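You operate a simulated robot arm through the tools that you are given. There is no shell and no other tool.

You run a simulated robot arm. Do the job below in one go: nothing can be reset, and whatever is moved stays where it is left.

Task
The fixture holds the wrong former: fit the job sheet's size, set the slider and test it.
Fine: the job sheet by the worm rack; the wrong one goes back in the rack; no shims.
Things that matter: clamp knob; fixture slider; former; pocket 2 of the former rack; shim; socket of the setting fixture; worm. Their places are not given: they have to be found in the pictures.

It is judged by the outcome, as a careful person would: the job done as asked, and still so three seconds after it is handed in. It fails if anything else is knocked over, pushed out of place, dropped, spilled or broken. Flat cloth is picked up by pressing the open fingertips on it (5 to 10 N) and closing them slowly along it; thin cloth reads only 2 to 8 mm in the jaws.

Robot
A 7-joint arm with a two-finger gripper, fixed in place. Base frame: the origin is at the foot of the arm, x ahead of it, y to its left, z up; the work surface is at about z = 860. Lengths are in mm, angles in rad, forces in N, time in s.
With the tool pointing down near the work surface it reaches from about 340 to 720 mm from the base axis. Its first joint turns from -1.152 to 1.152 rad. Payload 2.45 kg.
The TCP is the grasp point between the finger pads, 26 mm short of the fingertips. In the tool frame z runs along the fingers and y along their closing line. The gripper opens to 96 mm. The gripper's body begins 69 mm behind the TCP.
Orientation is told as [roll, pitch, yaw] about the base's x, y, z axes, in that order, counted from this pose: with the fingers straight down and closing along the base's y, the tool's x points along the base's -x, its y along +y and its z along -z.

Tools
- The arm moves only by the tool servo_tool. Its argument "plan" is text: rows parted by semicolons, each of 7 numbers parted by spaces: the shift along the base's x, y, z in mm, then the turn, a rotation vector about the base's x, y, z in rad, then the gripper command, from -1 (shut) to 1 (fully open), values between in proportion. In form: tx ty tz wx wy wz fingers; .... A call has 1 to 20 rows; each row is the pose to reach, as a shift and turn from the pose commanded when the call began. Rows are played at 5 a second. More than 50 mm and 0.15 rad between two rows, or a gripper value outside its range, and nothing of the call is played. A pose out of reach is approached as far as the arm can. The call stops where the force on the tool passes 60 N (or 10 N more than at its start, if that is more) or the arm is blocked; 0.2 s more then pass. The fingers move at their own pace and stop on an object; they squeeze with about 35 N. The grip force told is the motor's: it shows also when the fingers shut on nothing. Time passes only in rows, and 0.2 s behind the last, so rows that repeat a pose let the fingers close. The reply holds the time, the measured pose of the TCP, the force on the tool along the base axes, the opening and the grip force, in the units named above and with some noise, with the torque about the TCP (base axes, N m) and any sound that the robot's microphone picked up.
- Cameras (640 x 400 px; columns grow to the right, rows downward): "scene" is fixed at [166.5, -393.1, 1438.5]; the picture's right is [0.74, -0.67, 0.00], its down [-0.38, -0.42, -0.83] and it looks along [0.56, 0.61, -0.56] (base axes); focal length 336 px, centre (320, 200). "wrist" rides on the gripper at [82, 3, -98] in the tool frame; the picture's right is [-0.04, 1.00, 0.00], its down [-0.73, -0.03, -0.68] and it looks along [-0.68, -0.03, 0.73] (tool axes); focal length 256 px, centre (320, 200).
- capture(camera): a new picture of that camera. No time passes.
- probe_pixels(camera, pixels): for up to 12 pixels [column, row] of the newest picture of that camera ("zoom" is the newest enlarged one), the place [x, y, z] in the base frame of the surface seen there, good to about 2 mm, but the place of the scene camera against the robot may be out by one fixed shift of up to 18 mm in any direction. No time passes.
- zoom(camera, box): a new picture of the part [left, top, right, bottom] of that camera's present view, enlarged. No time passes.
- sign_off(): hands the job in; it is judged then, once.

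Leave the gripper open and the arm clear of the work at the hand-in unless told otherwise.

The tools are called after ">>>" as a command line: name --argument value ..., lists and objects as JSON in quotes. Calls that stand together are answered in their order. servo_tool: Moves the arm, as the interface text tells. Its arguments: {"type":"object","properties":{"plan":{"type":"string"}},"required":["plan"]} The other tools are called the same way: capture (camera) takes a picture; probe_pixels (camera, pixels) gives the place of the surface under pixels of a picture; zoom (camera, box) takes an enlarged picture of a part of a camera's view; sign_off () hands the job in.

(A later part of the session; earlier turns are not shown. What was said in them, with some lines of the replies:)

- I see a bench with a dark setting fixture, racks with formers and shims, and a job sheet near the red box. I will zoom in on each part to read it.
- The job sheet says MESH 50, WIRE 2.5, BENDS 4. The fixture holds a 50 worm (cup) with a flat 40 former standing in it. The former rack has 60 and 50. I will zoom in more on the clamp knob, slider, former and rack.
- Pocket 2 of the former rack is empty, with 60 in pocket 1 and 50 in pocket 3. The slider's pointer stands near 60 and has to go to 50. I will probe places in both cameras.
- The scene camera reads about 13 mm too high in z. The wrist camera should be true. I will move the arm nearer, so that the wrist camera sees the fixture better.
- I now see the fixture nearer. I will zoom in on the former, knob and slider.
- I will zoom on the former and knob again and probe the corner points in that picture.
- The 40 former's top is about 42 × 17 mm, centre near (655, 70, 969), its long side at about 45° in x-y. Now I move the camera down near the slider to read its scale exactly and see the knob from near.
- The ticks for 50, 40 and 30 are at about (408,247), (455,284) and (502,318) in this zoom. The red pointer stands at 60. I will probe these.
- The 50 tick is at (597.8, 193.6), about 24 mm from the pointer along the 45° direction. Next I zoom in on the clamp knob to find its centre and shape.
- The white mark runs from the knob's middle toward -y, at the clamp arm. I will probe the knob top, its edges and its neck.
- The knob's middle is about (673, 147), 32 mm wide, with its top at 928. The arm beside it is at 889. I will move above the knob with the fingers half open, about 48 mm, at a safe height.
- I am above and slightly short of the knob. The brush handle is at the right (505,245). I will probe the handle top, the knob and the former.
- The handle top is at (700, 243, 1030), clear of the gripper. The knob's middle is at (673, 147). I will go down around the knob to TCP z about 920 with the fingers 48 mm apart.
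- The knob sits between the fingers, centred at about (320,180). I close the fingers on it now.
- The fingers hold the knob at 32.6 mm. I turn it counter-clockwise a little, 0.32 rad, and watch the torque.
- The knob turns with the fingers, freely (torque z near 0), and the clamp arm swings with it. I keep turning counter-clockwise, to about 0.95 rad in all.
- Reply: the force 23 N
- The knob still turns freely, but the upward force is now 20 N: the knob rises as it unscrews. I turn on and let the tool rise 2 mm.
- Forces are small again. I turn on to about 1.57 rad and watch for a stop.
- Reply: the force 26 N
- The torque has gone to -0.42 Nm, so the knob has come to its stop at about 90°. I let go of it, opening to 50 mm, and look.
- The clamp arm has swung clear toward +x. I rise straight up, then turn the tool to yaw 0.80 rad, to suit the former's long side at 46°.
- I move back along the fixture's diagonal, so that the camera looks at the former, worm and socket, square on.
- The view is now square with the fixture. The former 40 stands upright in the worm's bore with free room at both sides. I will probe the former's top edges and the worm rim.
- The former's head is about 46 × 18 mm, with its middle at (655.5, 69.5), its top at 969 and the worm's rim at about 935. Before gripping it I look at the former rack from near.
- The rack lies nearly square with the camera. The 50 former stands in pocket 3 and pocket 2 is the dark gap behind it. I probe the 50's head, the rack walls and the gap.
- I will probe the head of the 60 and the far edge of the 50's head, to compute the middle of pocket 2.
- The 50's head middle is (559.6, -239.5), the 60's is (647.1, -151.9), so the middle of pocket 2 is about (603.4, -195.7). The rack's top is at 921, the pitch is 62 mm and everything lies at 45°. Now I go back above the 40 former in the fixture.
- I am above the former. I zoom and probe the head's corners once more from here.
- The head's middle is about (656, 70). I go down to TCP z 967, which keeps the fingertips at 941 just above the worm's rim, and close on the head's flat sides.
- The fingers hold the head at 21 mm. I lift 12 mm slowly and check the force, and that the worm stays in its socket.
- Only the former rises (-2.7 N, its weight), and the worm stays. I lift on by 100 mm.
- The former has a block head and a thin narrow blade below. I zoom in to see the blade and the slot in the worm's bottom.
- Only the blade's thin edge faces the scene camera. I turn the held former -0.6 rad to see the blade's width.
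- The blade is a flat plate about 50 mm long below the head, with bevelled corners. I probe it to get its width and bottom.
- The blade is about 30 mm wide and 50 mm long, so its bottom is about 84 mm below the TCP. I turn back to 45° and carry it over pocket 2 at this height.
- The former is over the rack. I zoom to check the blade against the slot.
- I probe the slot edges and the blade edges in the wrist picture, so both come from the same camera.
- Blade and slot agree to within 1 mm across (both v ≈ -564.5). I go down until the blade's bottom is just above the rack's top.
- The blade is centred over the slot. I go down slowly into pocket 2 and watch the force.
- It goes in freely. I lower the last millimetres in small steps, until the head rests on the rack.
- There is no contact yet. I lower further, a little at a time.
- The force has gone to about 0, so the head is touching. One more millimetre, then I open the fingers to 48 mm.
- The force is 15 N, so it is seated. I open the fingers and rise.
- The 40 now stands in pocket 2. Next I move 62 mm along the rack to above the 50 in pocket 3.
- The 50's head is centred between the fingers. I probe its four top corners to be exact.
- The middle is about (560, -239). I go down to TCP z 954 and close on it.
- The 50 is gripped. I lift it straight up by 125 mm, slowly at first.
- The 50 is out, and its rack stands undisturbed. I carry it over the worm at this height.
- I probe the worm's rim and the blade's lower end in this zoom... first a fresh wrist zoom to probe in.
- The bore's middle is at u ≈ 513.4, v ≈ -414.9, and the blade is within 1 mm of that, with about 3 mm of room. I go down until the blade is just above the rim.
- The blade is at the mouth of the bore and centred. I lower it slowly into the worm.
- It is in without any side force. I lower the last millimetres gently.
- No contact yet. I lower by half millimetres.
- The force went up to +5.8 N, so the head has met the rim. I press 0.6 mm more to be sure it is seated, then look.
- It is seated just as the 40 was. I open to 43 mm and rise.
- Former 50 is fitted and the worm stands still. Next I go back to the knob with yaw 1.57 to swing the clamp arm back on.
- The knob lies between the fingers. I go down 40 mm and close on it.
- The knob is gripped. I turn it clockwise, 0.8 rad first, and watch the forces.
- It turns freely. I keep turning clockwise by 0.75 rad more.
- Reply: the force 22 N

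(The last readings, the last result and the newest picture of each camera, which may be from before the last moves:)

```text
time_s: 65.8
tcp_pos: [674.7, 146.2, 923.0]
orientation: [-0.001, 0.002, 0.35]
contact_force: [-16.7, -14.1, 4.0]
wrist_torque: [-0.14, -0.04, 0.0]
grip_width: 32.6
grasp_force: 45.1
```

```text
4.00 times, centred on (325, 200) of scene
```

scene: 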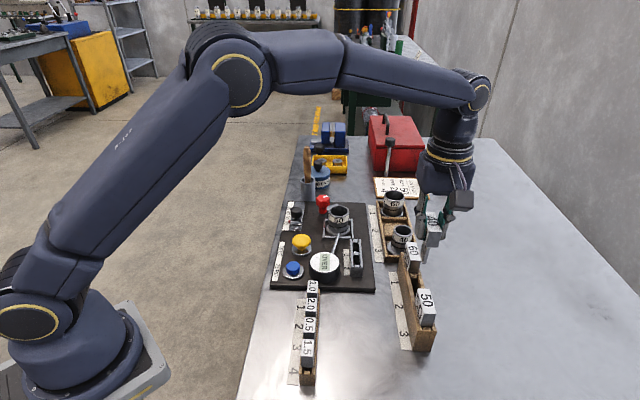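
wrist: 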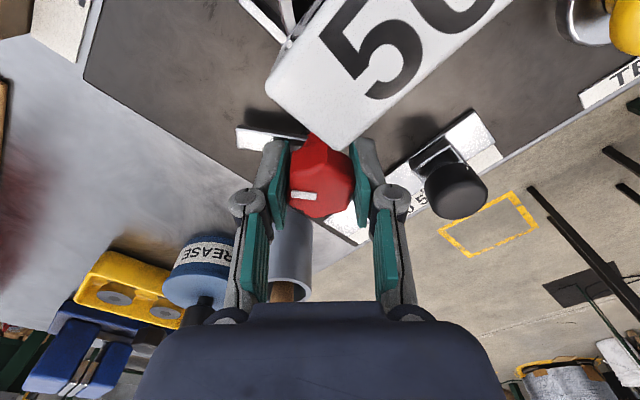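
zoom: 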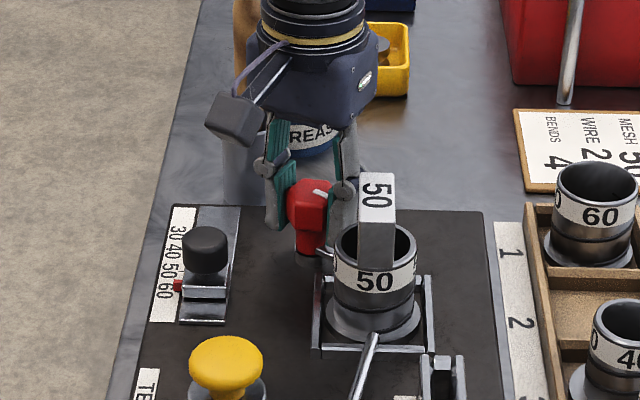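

The side force shows the knob's axis is slightly toward -x -y. I shift by 0.7 mm and turn on to yaw about 0.

>>> servo_tool --plan "-0.7 -0.7 0 0 0 0 -1; -0.7 -0.7 0 0 0 -0.08 -1; -0.7 -0.7 0 0 0 -0.16 -1; -0.7 -0.7 0 0 0 -0.24 -1; -0.7 -0.7 0 0 0 -0.3 -1; -0.7 -0.7 0 0 0 -0.35 -1; -0.7 -0.7 0 0 0 -0.35 -1"

>>> zoom --camera "scene" --box '[280, 150, 370, 250]'

>>> capture --camera "wrist"

```text
time_s: 67.4
tcp_pos: [674.0, 146.5, 923.0]
orientation: [0.003, -0.001, 0.0]
contact_force: [-6.0, -1.0, 1.6]
wrist_torque: [-0.04, 0.4, -0.1]
grip_width: 32.7
grasp_force: 45.3
```

```text
4.00 times, centred on (325, 200) of scene
```

zoom: 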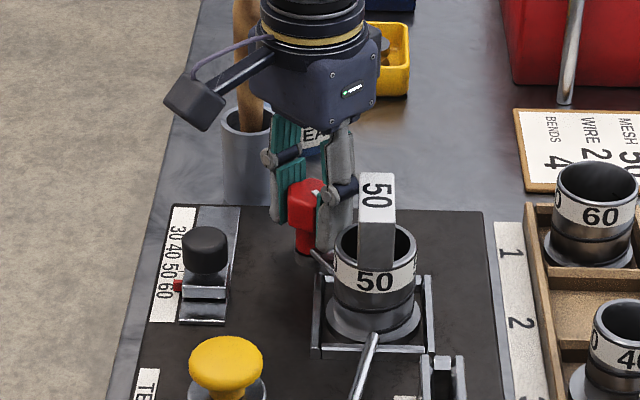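

```text
taken
```

wrist: 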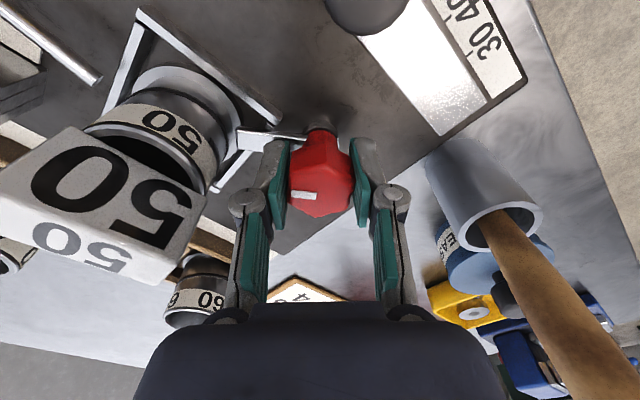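

The knob is back at its first place with the arm on the worm's flange. I turn a touch more, 0.06 rad, to feel for the stop.

>>> servo_tool --plan "0 0 0 0 0 -0.03 -1; 0 0 0 0 0 -0.06 -1; 0 0 0 0 0 -0.06 -1"

```text
time_s: 68.2
tcp_pos: [674.9, 147.2, 921.9]
orientation: [0.001, 0.001, -0.058]
contact_force: [-1.9, 5.7, -8.1]
wrist_torque: [0.06, -0.61, 0.42]
grip_width: 32.7
grasp_force: 45.2
```

Torque went to +0.42 Nm: that is the clamped stop. I let go of the knob here and look.

>>> servo_tool --plan "0 0 0 0 0 0 -0.6; 0 0 0 0 0 0 -0.2; 0 0 0 0 0 0 0.05; 0 0 0 0 0 0 0.05; 0 0 20 0 0 0 0.05; 0 0 45 0 0 0 0.05; 0 0 75 0 0 0 0.05; 0 0 100 0 0 0 0.05; 0 0 100 0 0 0 0.05"

>>> capture --camera "wrist"

>>> zoom --camera "scene" --box '[270, 180, 370, 290]'

>>> zoom --camera "wrist" --box '[160, 20, 380, 160]'

```text
time_s: 70.2
tcp_pos: [673.9, 146.8, 1022.9]
orientation: [-0.001, -0.001, -0.06]
contact_force: [-0.2, 0.3, -0.8]
wrist_torque: [0.02, -0.03, 0.0]
grip_width: 50.1
grasp_force: 0.1
```

```text
taken
```

wrist: 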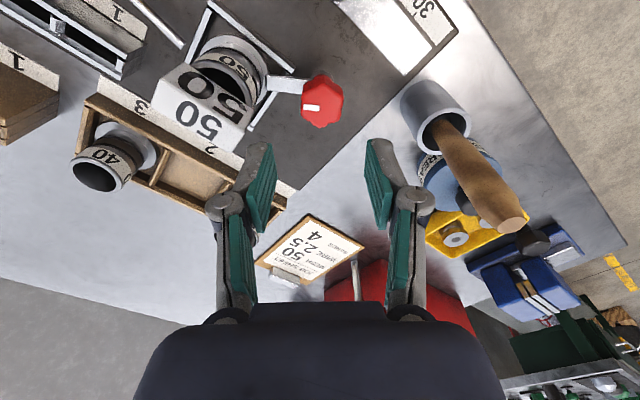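

```text
3.64 times, centred on (320, 235) of scene
```

zoom: 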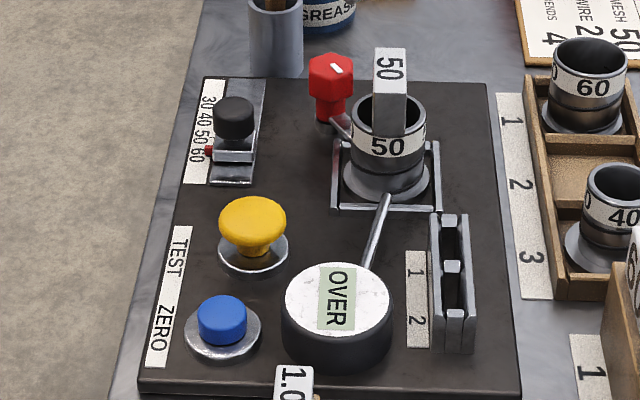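

```text
2.86 times, centred on (270, 90) of wrist
```

zoom: 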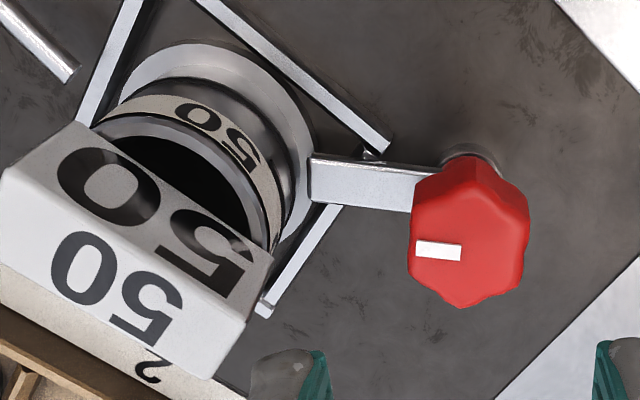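

The clamp arm lies on the flange again, and the worm and former are in place. Now the slider. I move back to view it square, at yaw 0.785.

>>> servo_tool --plan "-17 -4 0 0 0 0.1 0.05; -37 -10 0 0 0 0.22 0.05; -60 -18 0 0 0 0.34 0.05; -83 -27 0 0 0 0.46 0.05; -106 -37 0 0 0 0.58 0.05; -129 -47 0 0 0 0.7 0.05; -150 -58 0 0 0 0.8 0.05; -169.5 -68 0 0 0 0.845 0.05; -169.5 -68 0 0 0 0.845 0.05"

>>> capture --camera "wrist"

>>> zoom --camera "wrist" --box '[270, 110, 370, 230]'

```text
time_s: 72.2
tcp_pos: [503.4, 75.8, 1023.3]
orientation: [0.001, 0.0, 0.787]
contact_force: [1.2, -0.1, 0.3]
wrist_torque: [0.0, 0.0, 0.01]
grip_width: 50.3
grasp_force: 0.0
```

```text
taken
```

wrist: 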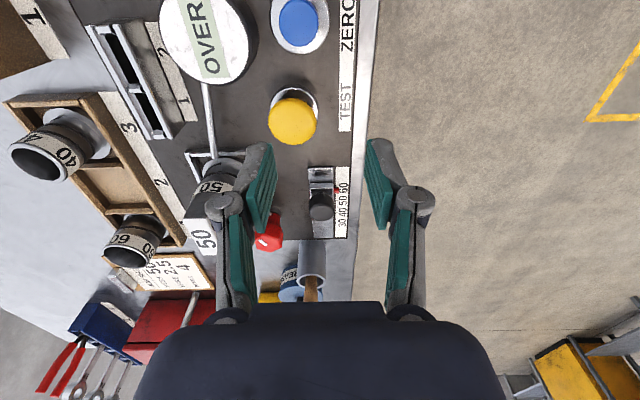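

```text
3.33 times, centred on (320, 170) of wrist
```

zoom: 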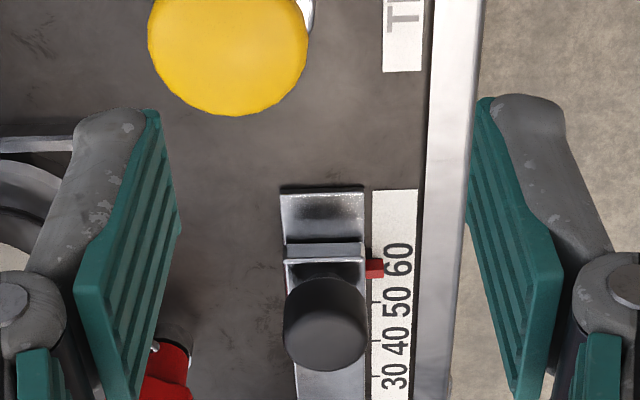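

The pointer is at (373,268), beside 60; the 50 tick is at (377,302). I probe the knob, the pointer and the ticks here.

>>> probe_pixels --camera "zoom" --pixels '[[325, 345], [287, 325], [365, 325], [325, 300], [325, 366], [373, 264], [373, 275], [377, 302], [377, 341], [325, 270], [320, 250], [380, 262]]'

```text
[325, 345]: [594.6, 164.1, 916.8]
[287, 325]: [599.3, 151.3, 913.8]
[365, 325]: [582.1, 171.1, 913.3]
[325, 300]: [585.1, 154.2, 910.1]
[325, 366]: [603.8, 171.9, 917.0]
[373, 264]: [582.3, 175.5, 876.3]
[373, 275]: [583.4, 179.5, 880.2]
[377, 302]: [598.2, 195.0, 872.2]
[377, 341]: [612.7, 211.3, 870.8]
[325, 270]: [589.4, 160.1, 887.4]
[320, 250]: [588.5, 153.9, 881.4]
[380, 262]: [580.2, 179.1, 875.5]
```

The knob's middle is (593.5, 164), 26 mm across, top 917. I go over it and down to TCP z 918 with the fingers at 50 mm, then close.

>>> servo_tool --plan "25 24 0 0 0 0 0.05; 50 48 0 0 0 0 0.05; 75 72 0 0 0 0 0.05; 88.8 85.3 0 0 0 0 0.05; 88.8 85.3 -25 0 0 0 0.05; 88.8 85.3 -55 0 0 0 0.05; 88.8 85.3 -80 0 0 0 0.05; 88.8 85.3 -96 0 0 0 0.05; 88.8 85.3 -103.5 0 0 0 0.05; 88.8 85.3 -103.5 0 0 0 0.05"

>>> capture --camera "wrist"

>>> zoom --camera "scene" --box '[270, 170, 340, 250]'

```text
time_s: 74.4
tcp_pos: [592.1, 163.2, 918.7]
orientation: [0.0, 0.0, 0.786]
contact_force: [0.0, 0.2, -0.7]
wrist_torque: [0.02, -0.01, -0.01]
grip_width: 50.7
grasp_force: 0.1
```

```text
taken
```

wrist: 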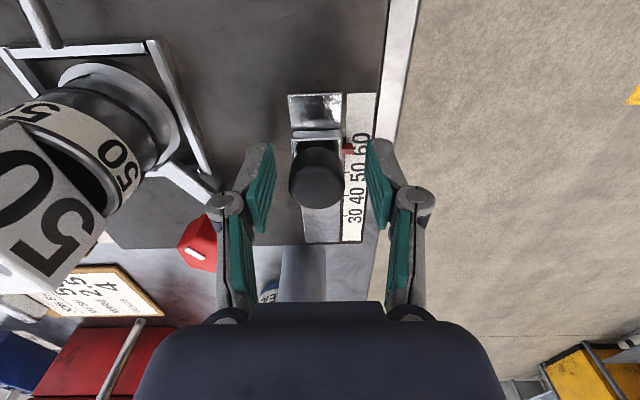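

```text
5.00 times, centred on (305, 210) of scene
```

zoom: 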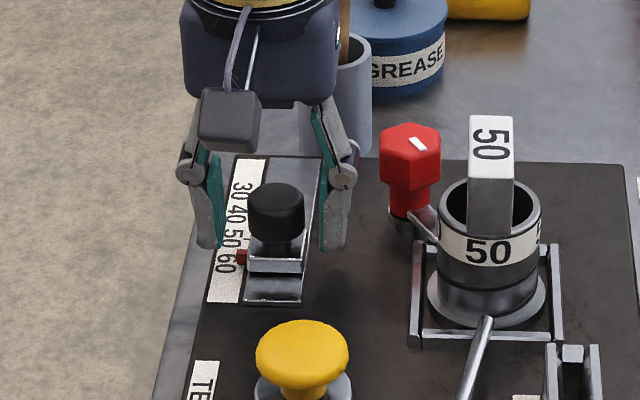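

The slider knob is centred between the fingers. I close on it.

>>> servo_tool --plan "0 0 0 0 0 0 -0.3; 0 0 0 0 0 0 -0.6; 0 0 0 0 0 0 -1; 0 0 0 0 0 0 -1; 0 0 0 0 0 0 -1"

```text
time_s: 75.6
tcp_pos: [594.9, 162.7, 918.3]
orientation: [-0.003, -0.001, 0.783]
contact_force: [10.8, -8.0, -2.4]
wrist_torque: [-0.06, -0.39, -0.09]
grip_width: 28.9
grasp_force: 44.9
```

Gripped at 29 mm, with a small side force. I ease by 0.6 mm toward -v, then draw the slider 12 mm along the track toward 50.

>>> servo_tool --plan "0.5 -0.4 0 0 0 0 -1; 2.5 1.6 0 0 0 0 -1; 4.5 3.6 0 0 0 0 -1; 6.5 5.6 0 0 0 0 -1; 8.9 8.1 0 0 0 0 -1; 8.9 8.1 0 0 0 0 -1"

>>> capture --camera "wrist"

>>> zoom --camera "scene" --box '[270, 180, 330, 250]'

```text
time_s: 77.0
tcp_pos: [603.0, 171.8, 919.1]
orientation: [-0.002, -0.001, 0.784]
contact_force: [9.8, -12.4, 2.4]
wrist_torque: [-0.56, 0.1, 0.02]
grip_width: 29.1
grasp_force: 44.7
```

```text
taken
```

wrist: 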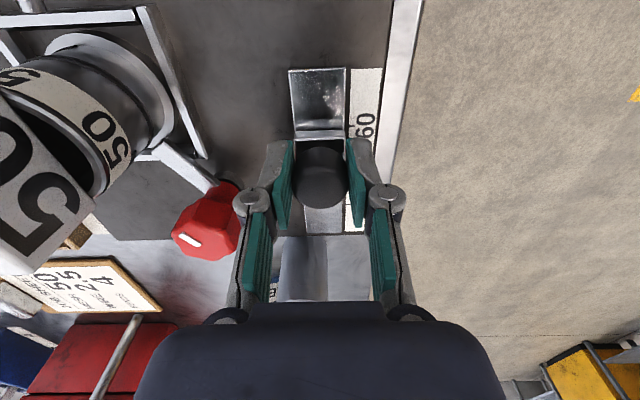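

```text
5.71 times, centred on (300, 215) of scene
```

zoom: 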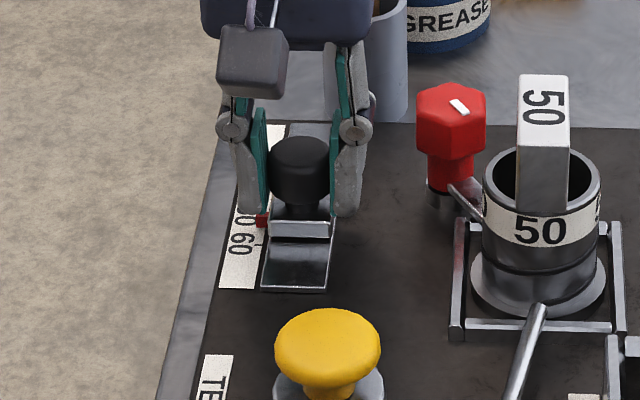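

It slides easily. I move the other 11.7 mm to the 50 mark.

>>> servo_tool --plan "2.4 1.6 0 0 0 0 -1; 4.4 3.6 0 0 0 0 -1; 6.4 5.6 0 0 0 0 -1; 8.7 7.9 0 0 0 0 -1; 8.7 7.9 0 0 0 0 -1"

>>> zoom --camera "scene" --box '[270, 180, 330, 250]'

```text
time_s: 78.2
tcp_pos: [609.7, 178.9, 919.4]
orientation: [0.002, -0.002, 0.786]
contact_force: [7.2, -10.7, 0.3]
wrist_torque: [0.24, -0.51, -0.12]
grip_width: 28.7
grasp_force: 44.6
```

```text
5.71 times, centred on (300, 215) of scene
```

zoom: 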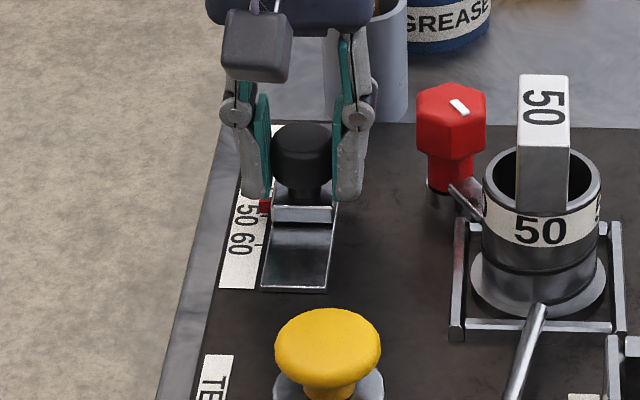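

The pointer now stands by the 50. I let go and rise to check it exactly.

>>> servo_tool --plan "0 0 0 0 0 0 -0.6; 0 0 0 0 0 0 -0.2; 0 0 0 0 0 0 0.05; 0 0 0 0 0 0 0.05; 0 0 20 0 0 0 0.05; 0 0 45 0 0 0 0.05; 0 0 75 0 0 0 0.05; 0 0 103 0 0 0 0.05; -25 -25 103 0 0 0 0.05; -50 -50 103 0 0 0 0.05; -75 -75 103 0 0 0 0.05; -100 -100 103 0 0 0 0.05; -100 -100 103 0 0 0 0.05"

>>> capture --camera "wrist"

>>> zoom --camera "wrist" --box '[300, 145, 360, 215]'

>>> zoom --camera "scene" --box '[270, 180, 330, 250]'

```text
time_s: 81.0
tcp_pos: [510.5, 80.7, 1023.8]
orientation: [-0.001, 0.002, 0.786]
contact_force: [-0.4, 0.8, 0.8]
wrist_torque: [-0.01, -0.03, 0.01]
grip_width: 50.5
grasp_force: 0.0
```

```text
taken
```

wrist: 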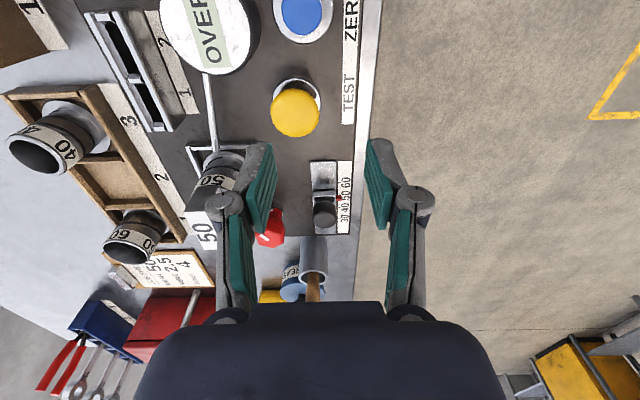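

```text
5.71 times, centred on (330, 180) of wrist
```

zoom: 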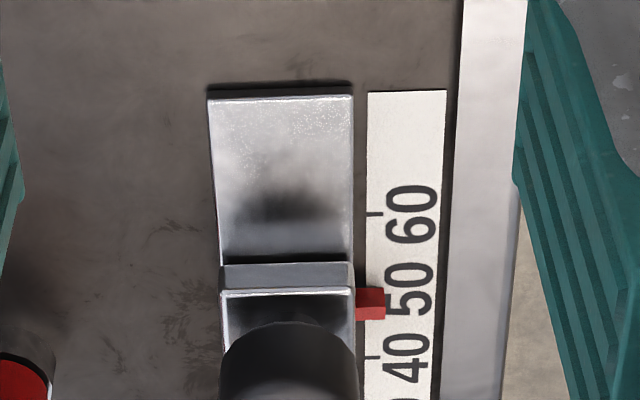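

```text
5.71 times, centred on (300, 215) of scene
```

zoom: 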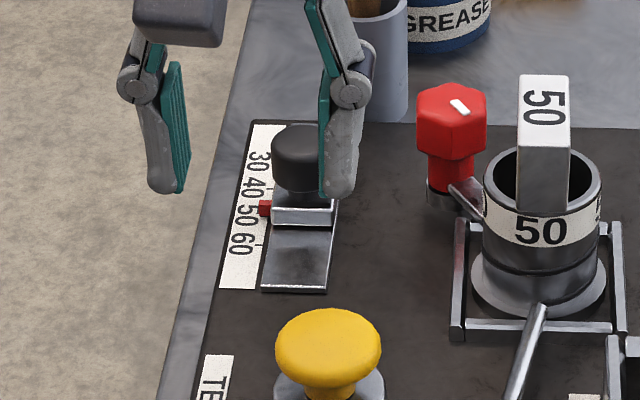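

The 60 and 40 ticks are now free, at (375,214) and (373,357), and the pointer covers the 50 tick. I probe the ticks and pointer.

>>> probe_pixels --camera "zoom" --pixels '[[375, 214], [372, 357], [370, 292], [370, 303], [371, 312], [371, 318], [383, 296], [383, 312], [290, 275], [290, 293], [345, 275], [345, 293]]'

>>> probe_pixels --camera "zoom" --pixels '[[376, 214], [374, 214], [373, 357], [371, 357], [360, 292], [360, 303], [360, 312], [360, 318], [378, 292], [378, 303], [378, 312], [378, 318]]'

```text
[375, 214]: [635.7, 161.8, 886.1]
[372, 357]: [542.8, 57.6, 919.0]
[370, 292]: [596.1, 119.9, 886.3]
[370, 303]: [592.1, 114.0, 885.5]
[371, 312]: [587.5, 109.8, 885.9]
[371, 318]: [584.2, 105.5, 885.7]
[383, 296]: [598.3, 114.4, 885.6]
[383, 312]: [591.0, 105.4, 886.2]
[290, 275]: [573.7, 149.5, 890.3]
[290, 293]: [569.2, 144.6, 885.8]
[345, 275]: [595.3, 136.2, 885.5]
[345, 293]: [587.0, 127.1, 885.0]
```

```text
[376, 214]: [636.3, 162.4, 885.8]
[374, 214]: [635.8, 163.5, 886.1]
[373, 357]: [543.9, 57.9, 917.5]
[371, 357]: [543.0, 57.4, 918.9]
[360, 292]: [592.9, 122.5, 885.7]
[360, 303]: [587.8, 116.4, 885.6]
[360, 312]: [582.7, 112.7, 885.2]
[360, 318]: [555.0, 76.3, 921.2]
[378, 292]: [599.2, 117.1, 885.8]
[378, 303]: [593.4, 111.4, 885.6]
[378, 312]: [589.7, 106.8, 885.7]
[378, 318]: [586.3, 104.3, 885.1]
```

Those were taken in the scene zoom, since it was the newest. I zoom the wrist view again and probe in it.

>>> zoom --camera "wrist" --box '[300, 145, 360, 215]'

>>> probe_pixels --camera "zoom" --pixels '[[375, 214], [372, 357], [370, 292], [370, 303], [371, 312], [371, 318], [383, 296], [383, 312], [290, 275], [290, 293], [345, 275], [345, 293]]'

>>> probe_pixels --camera "zoom" --pixels '[[376, 214], [374, 215], [373, 357], [371, 358], [360, 292], [360, 303], [360, 312], [360, 318], [378, 292], [378, 303], [378, 312], [378, 318]]'

```text
5.71 times, centred on (330, 180) of wrist
```

zoom: 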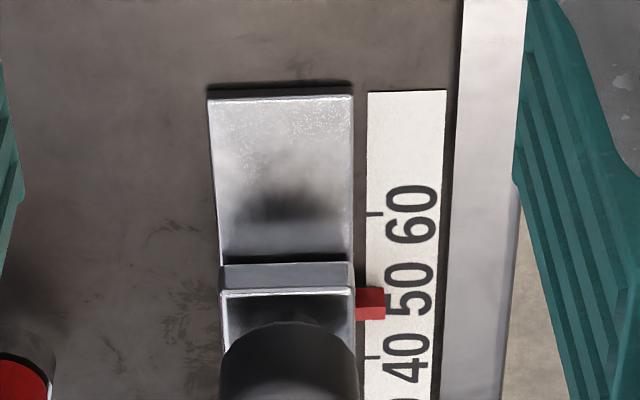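

```text
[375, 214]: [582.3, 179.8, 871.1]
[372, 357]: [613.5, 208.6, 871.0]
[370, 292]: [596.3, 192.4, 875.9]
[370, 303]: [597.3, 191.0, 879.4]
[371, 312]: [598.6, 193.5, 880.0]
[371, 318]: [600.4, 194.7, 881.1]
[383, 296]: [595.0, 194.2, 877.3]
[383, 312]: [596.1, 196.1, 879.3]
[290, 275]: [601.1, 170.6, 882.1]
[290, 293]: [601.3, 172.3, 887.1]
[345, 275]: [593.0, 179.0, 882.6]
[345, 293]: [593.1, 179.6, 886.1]
```

```text
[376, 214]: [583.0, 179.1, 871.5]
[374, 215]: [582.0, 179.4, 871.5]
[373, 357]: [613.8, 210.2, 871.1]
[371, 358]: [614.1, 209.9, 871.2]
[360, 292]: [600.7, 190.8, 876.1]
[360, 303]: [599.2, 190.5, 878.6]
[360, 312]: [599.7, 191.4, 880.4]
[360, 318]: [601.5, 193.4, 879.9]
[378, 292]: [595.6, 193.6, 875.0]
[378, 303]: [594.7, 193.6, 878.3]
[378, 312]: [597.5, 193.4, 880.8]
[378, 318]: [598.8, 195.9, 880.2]
```

The pointer's middle is at u ≈ 560.3 and the 50 tick at u ≈ 560.5, so the slider is on 50. Next is the yellow TEST button, at about (295,110) in the wrist view. I probe its top.

>>> zoom --camera "wrist" --box '[255, 70, 355, 150]'

>>> probe_pixels --camera "wrist" --pixels '[[295, 112], [273, 112], [318, 112], [295, 92], [295, 133], [285, 100], [305, 100], [285, 125], [305, 125], [297, 84], [302, 15], [290, 120]]'

```text
5.00 times, centred on (305, 110) of wrist
```

zoom: 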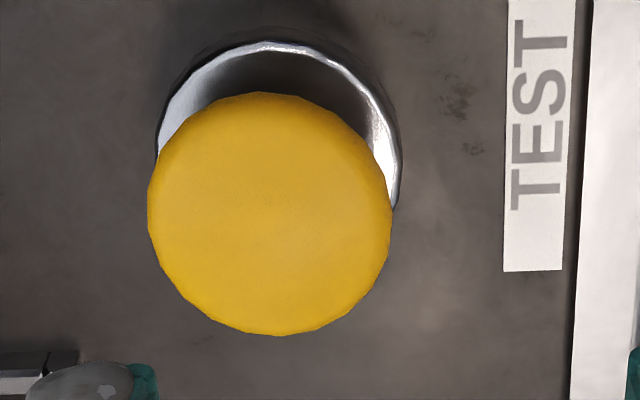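

```text
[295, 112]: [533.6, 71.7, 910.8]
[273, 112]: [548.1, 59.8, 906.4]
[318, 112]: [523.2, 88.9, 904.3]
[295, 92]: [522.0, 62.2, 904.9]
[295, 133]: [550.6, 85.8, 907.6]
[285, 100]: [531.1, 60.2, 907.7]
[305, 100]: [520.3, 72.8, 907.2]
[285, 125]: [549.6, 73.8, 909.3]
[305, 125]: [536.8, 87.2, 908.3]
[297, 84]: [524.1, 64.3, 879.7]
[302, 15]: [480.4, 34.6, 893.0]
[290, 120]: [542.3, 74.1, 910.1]
```

The button's middle is (536, 74), its top at 911. I shut the fingers and go above it, with the fingertips about 15 mm over it.

>>> servo_tool --plan "8 -2 -5 0 0 0 -0.4; 17 -4 -15 0 0 0 -1; 24.9 -5.8 -30 0 0 0 -1; 24.9 -5.8 -50 0 0 0 -1; 24.9 -5.8 -66 0 0 0 -1; 24.9 -5.8 -66 0 0 0 -1; 24.9 -5.8 -66 0 0 0 -1"

>>> capture --camera "wrist"

>>> zoom --camera "scene" --box '[265, 190, 365, 300]'

```text
time_s: 82.6
tcp_pos: [536.9, 74.6, 953.0]
orientation: [0.001, 0.0, 0.787]
contact_force: [-0.4, -0.8, 0.0]
wrist_torque: [-0.02, -0.04, 0.0]
grip_width: 0.0
grasp_force: 28.8
```

```text
taken
```

wrist: 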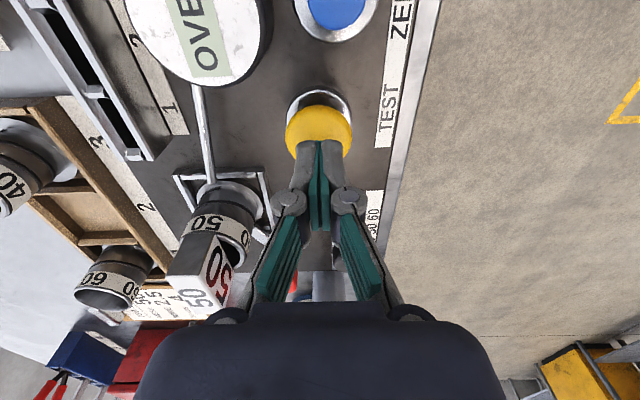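

```text
3.64 times, centred on (315, 245) of scene
```

zoom: 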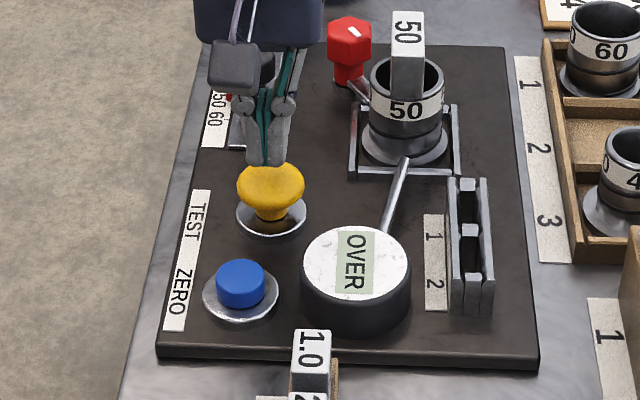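

The shut fingertips are over the yellow button. I go down and press, at first to about 2 mm past contact.

>>> servo_tool --plan "0 0 -8 0 0 0 -1; 0 0 -13 0 0 0 -1; 0 0 -16 0 0 0 -1; 0 0 -18 0 0 0 -1; 0 0 -20 0 0 0 -1; 0 0 -20 0 0 0 -1"

>>> zoom --camera "scene" --box '[265, 190, 365, 300]'

```text
time_s: 84.0
tcp_pos: [537.0, 72.8, 934.8]
orientation: [0.0, -0.001, 0.786]
contact_force: [0.3, -0.6, 0.8]
wrist_torque: [0.0, 0.0, -0.01]
grip_width: 0.0
grasp_force: 28.3
```

```text
3.64 times, centred on (315, 245) of scene
```

zoom: 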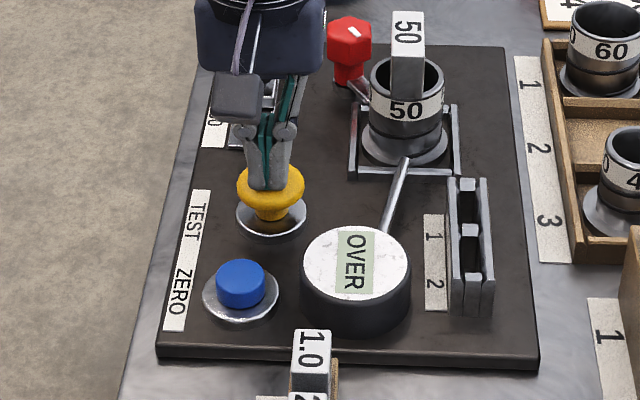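

There is nearly no force yet. I go on down in small steps.

>>> servo_tool --plan "0 0 -1 0 0 0 -1; 0 0 -2 0 0 0 -1; 0 0 -3 0 0 0 -1; 0 0 -4 0 0 0 -1; 0 0 -4 0 0 0 -1"

>>> zoom --camera "scene" --box '[265, 190, 365, 300]'

```text
time_s: 85.2
tcp_pos: [536.4, 73.7, 932.6]
orientation: [0.0, -0.002, 0.786]
contact_force: [1.5, 0.2, 3.3]
wrist_torque: [0.04, -0.03, 0.03]
grip_width: 0.0
grasp_force: 28.7
heard: click
```

```text
3.64 times, centred on (315, 245) of scene
```

zoom: 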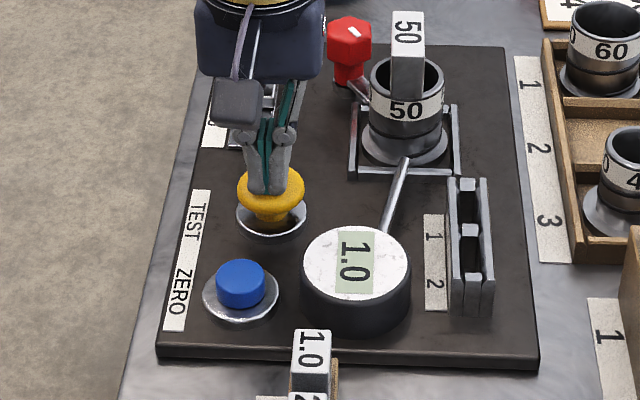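

I heard a click, and the gauge now reads "1.0". I rise off the button and read the gauge well.

>>> servo_tool --plan "0 0 4 0 0 0 -1; 0 0 12 0 0 0 -1; 0 0 30 0 0 0 -1; 0 0 60 0 0 0 -1; 0 0 90 0 0 0 -1; 0 0 90 0 0 0 -1"

>>> zoom --camera "scene" --box '[300, 240, 350, 290]'

>>> capture --camera "wrist"

```text
time_s: 86.6
tcp_pos: [536.1, 75.1, 1020.5]
orientation: [0.0, 0.0, 0.785]
contact_force: [-0.3, 0.1, 0.0]
wrist_torque: [0.01, 0.01, 0.01]
grip_width: 0.0
grasp_force: 28.6
```

```text
8.00 times, centred on (325, 265) of scene
```

zoom: 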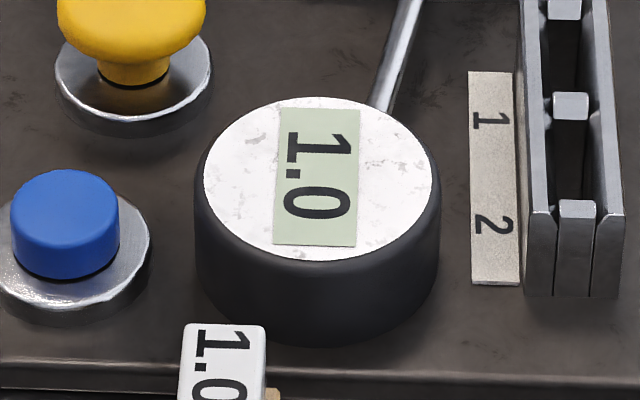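

```text
taken
```

wrist: 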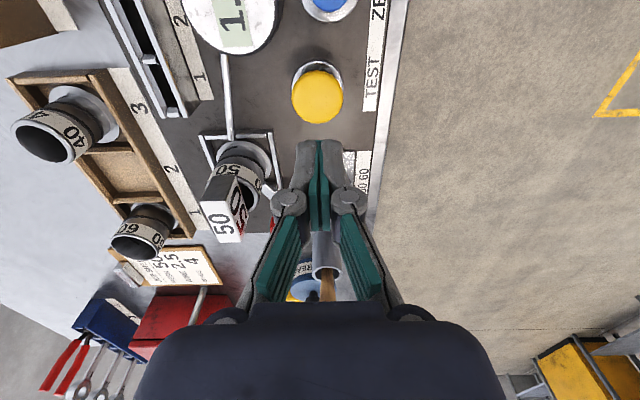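

The gauge shows a plain 1.0, no longer OVER. You asked for no shims, so that reading stands. I open the gripper, move the arm up clear of the work and look everything over.

>>> servo_tool --plan "-8 4 25 0 0 -0.1 -0.6; -18 9 50 0 0 -0.2 -0.2; -30 15 80 0 0 -0.3 0.2; -42 21 110 0 0 -0.4 0.6; -54 28 140 0 0 -0.5 1; -66 34 165 0 0 -0.6 1; -77 40 190 0 0 -0.7 1; -77 40 190 0 0 -0.785 1; -77 40 190 0 0 -0.785 1; -77 40 190 0 0 -0.785 1"

>>> capture --camera "scene"

>>> capture --camera "wrist"

>>> zoom --camera "scene" --box '[265, 180, 385, 300]'

>>> zoom --camera "scene" --box '[365, 180, 445, 360]'

>>> zoom --camera "wrist" --box '[270, 80, 410, 200]'

```text
time_s: 88.8
tcp_pos: [457.5, 115.0, 1211.7]
orientation: [0.001, -0.001, 0.0]
contact_force: [-0.4, -0.1, -0.2]
wrist_torque: [0.02, -0.01, 0.03]
grip_width: 96.0
grasp_force: 0.1
```

```text
taken
```

scene: 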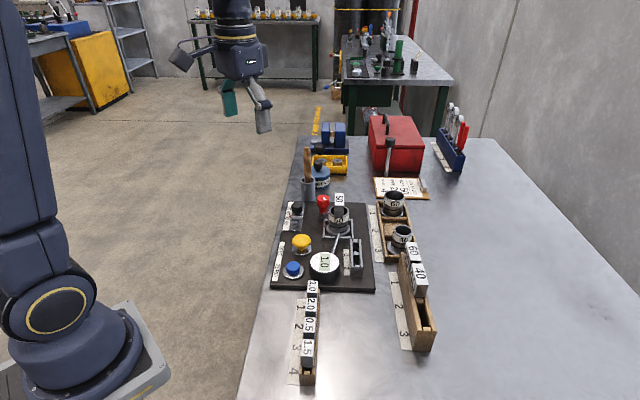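

```text
taken
```

wrist: 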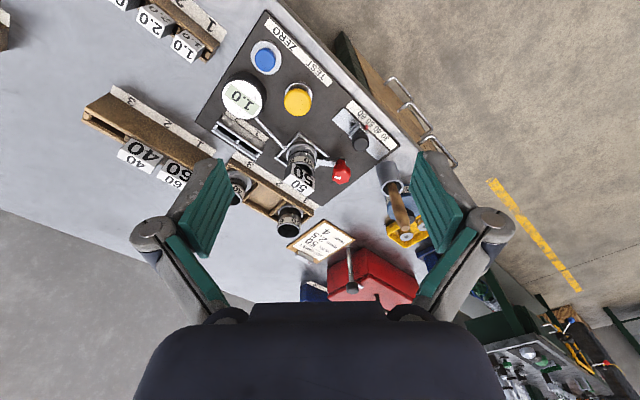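

```text
3.33 times, centred on (325, 240) of scene
```

zoom: 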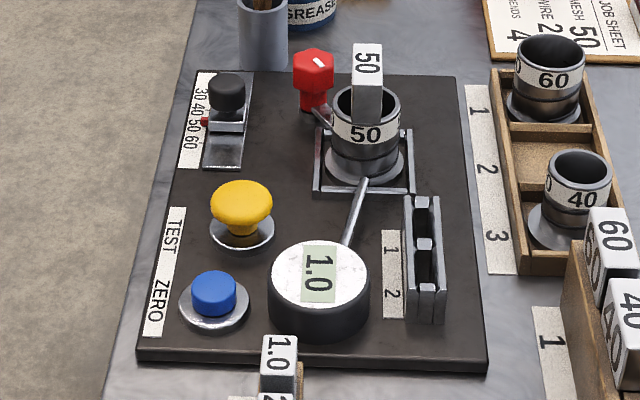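

```text
2.22 times, centred on (405, 270) of scene
```

zoom: 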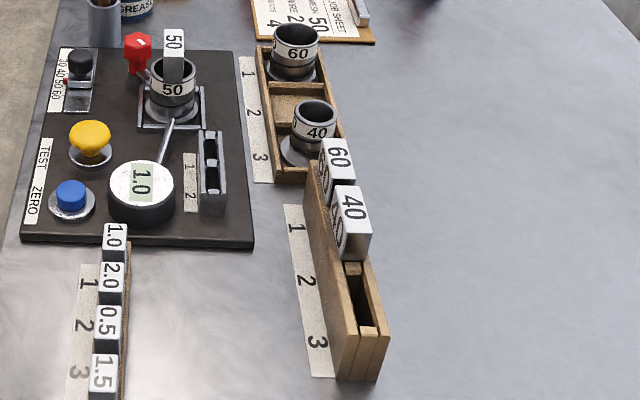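

```text
3.33 times, centred on (340, 140) of wrist
```

zoom: 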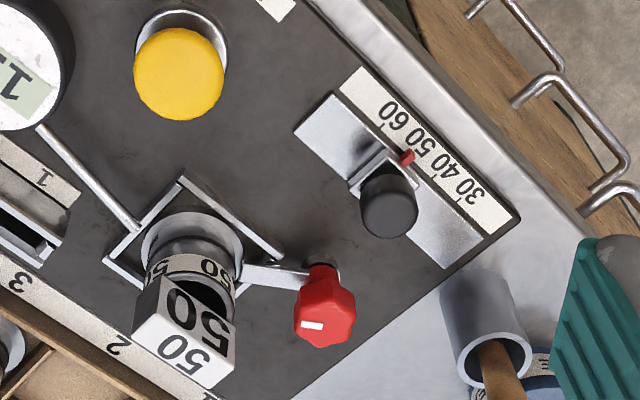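

Everything is as asked:
- Former 50 is fitted and clamped, and the slider is on 50.
- TEST was pressed, and the gauge reads 1.0.
- The 40 stands in pocket 2 of the former rack, and no shims were used.
- The gripper is open and the arm is clear.

I hand the job in.

>>> sign_off

```text
The job is handed in.
```

The fixture now holds the 50 former, as the job sheet asks (MESH 50). The test ran and the gauge reads 1.0, where it read OVER at the start.

- **Former:** I opened the clamp, swapped the 40 for the 50 in the 50 worm, and turned the clamp knob back to its stop. The 40 is in pocket 2 of the former rack.
- **Slider:** It was at 60 and is now on the 50 mark, to within about half a millimetre.
- **Test:** I pressed TEST once and heard it click. I fitted no shims and did not press ZERO.

The job sheet gives no target for the gauge reading, so I can't say whether 1.0 is a pass.

No other part was moved, and the arm is clear with the gripper open.
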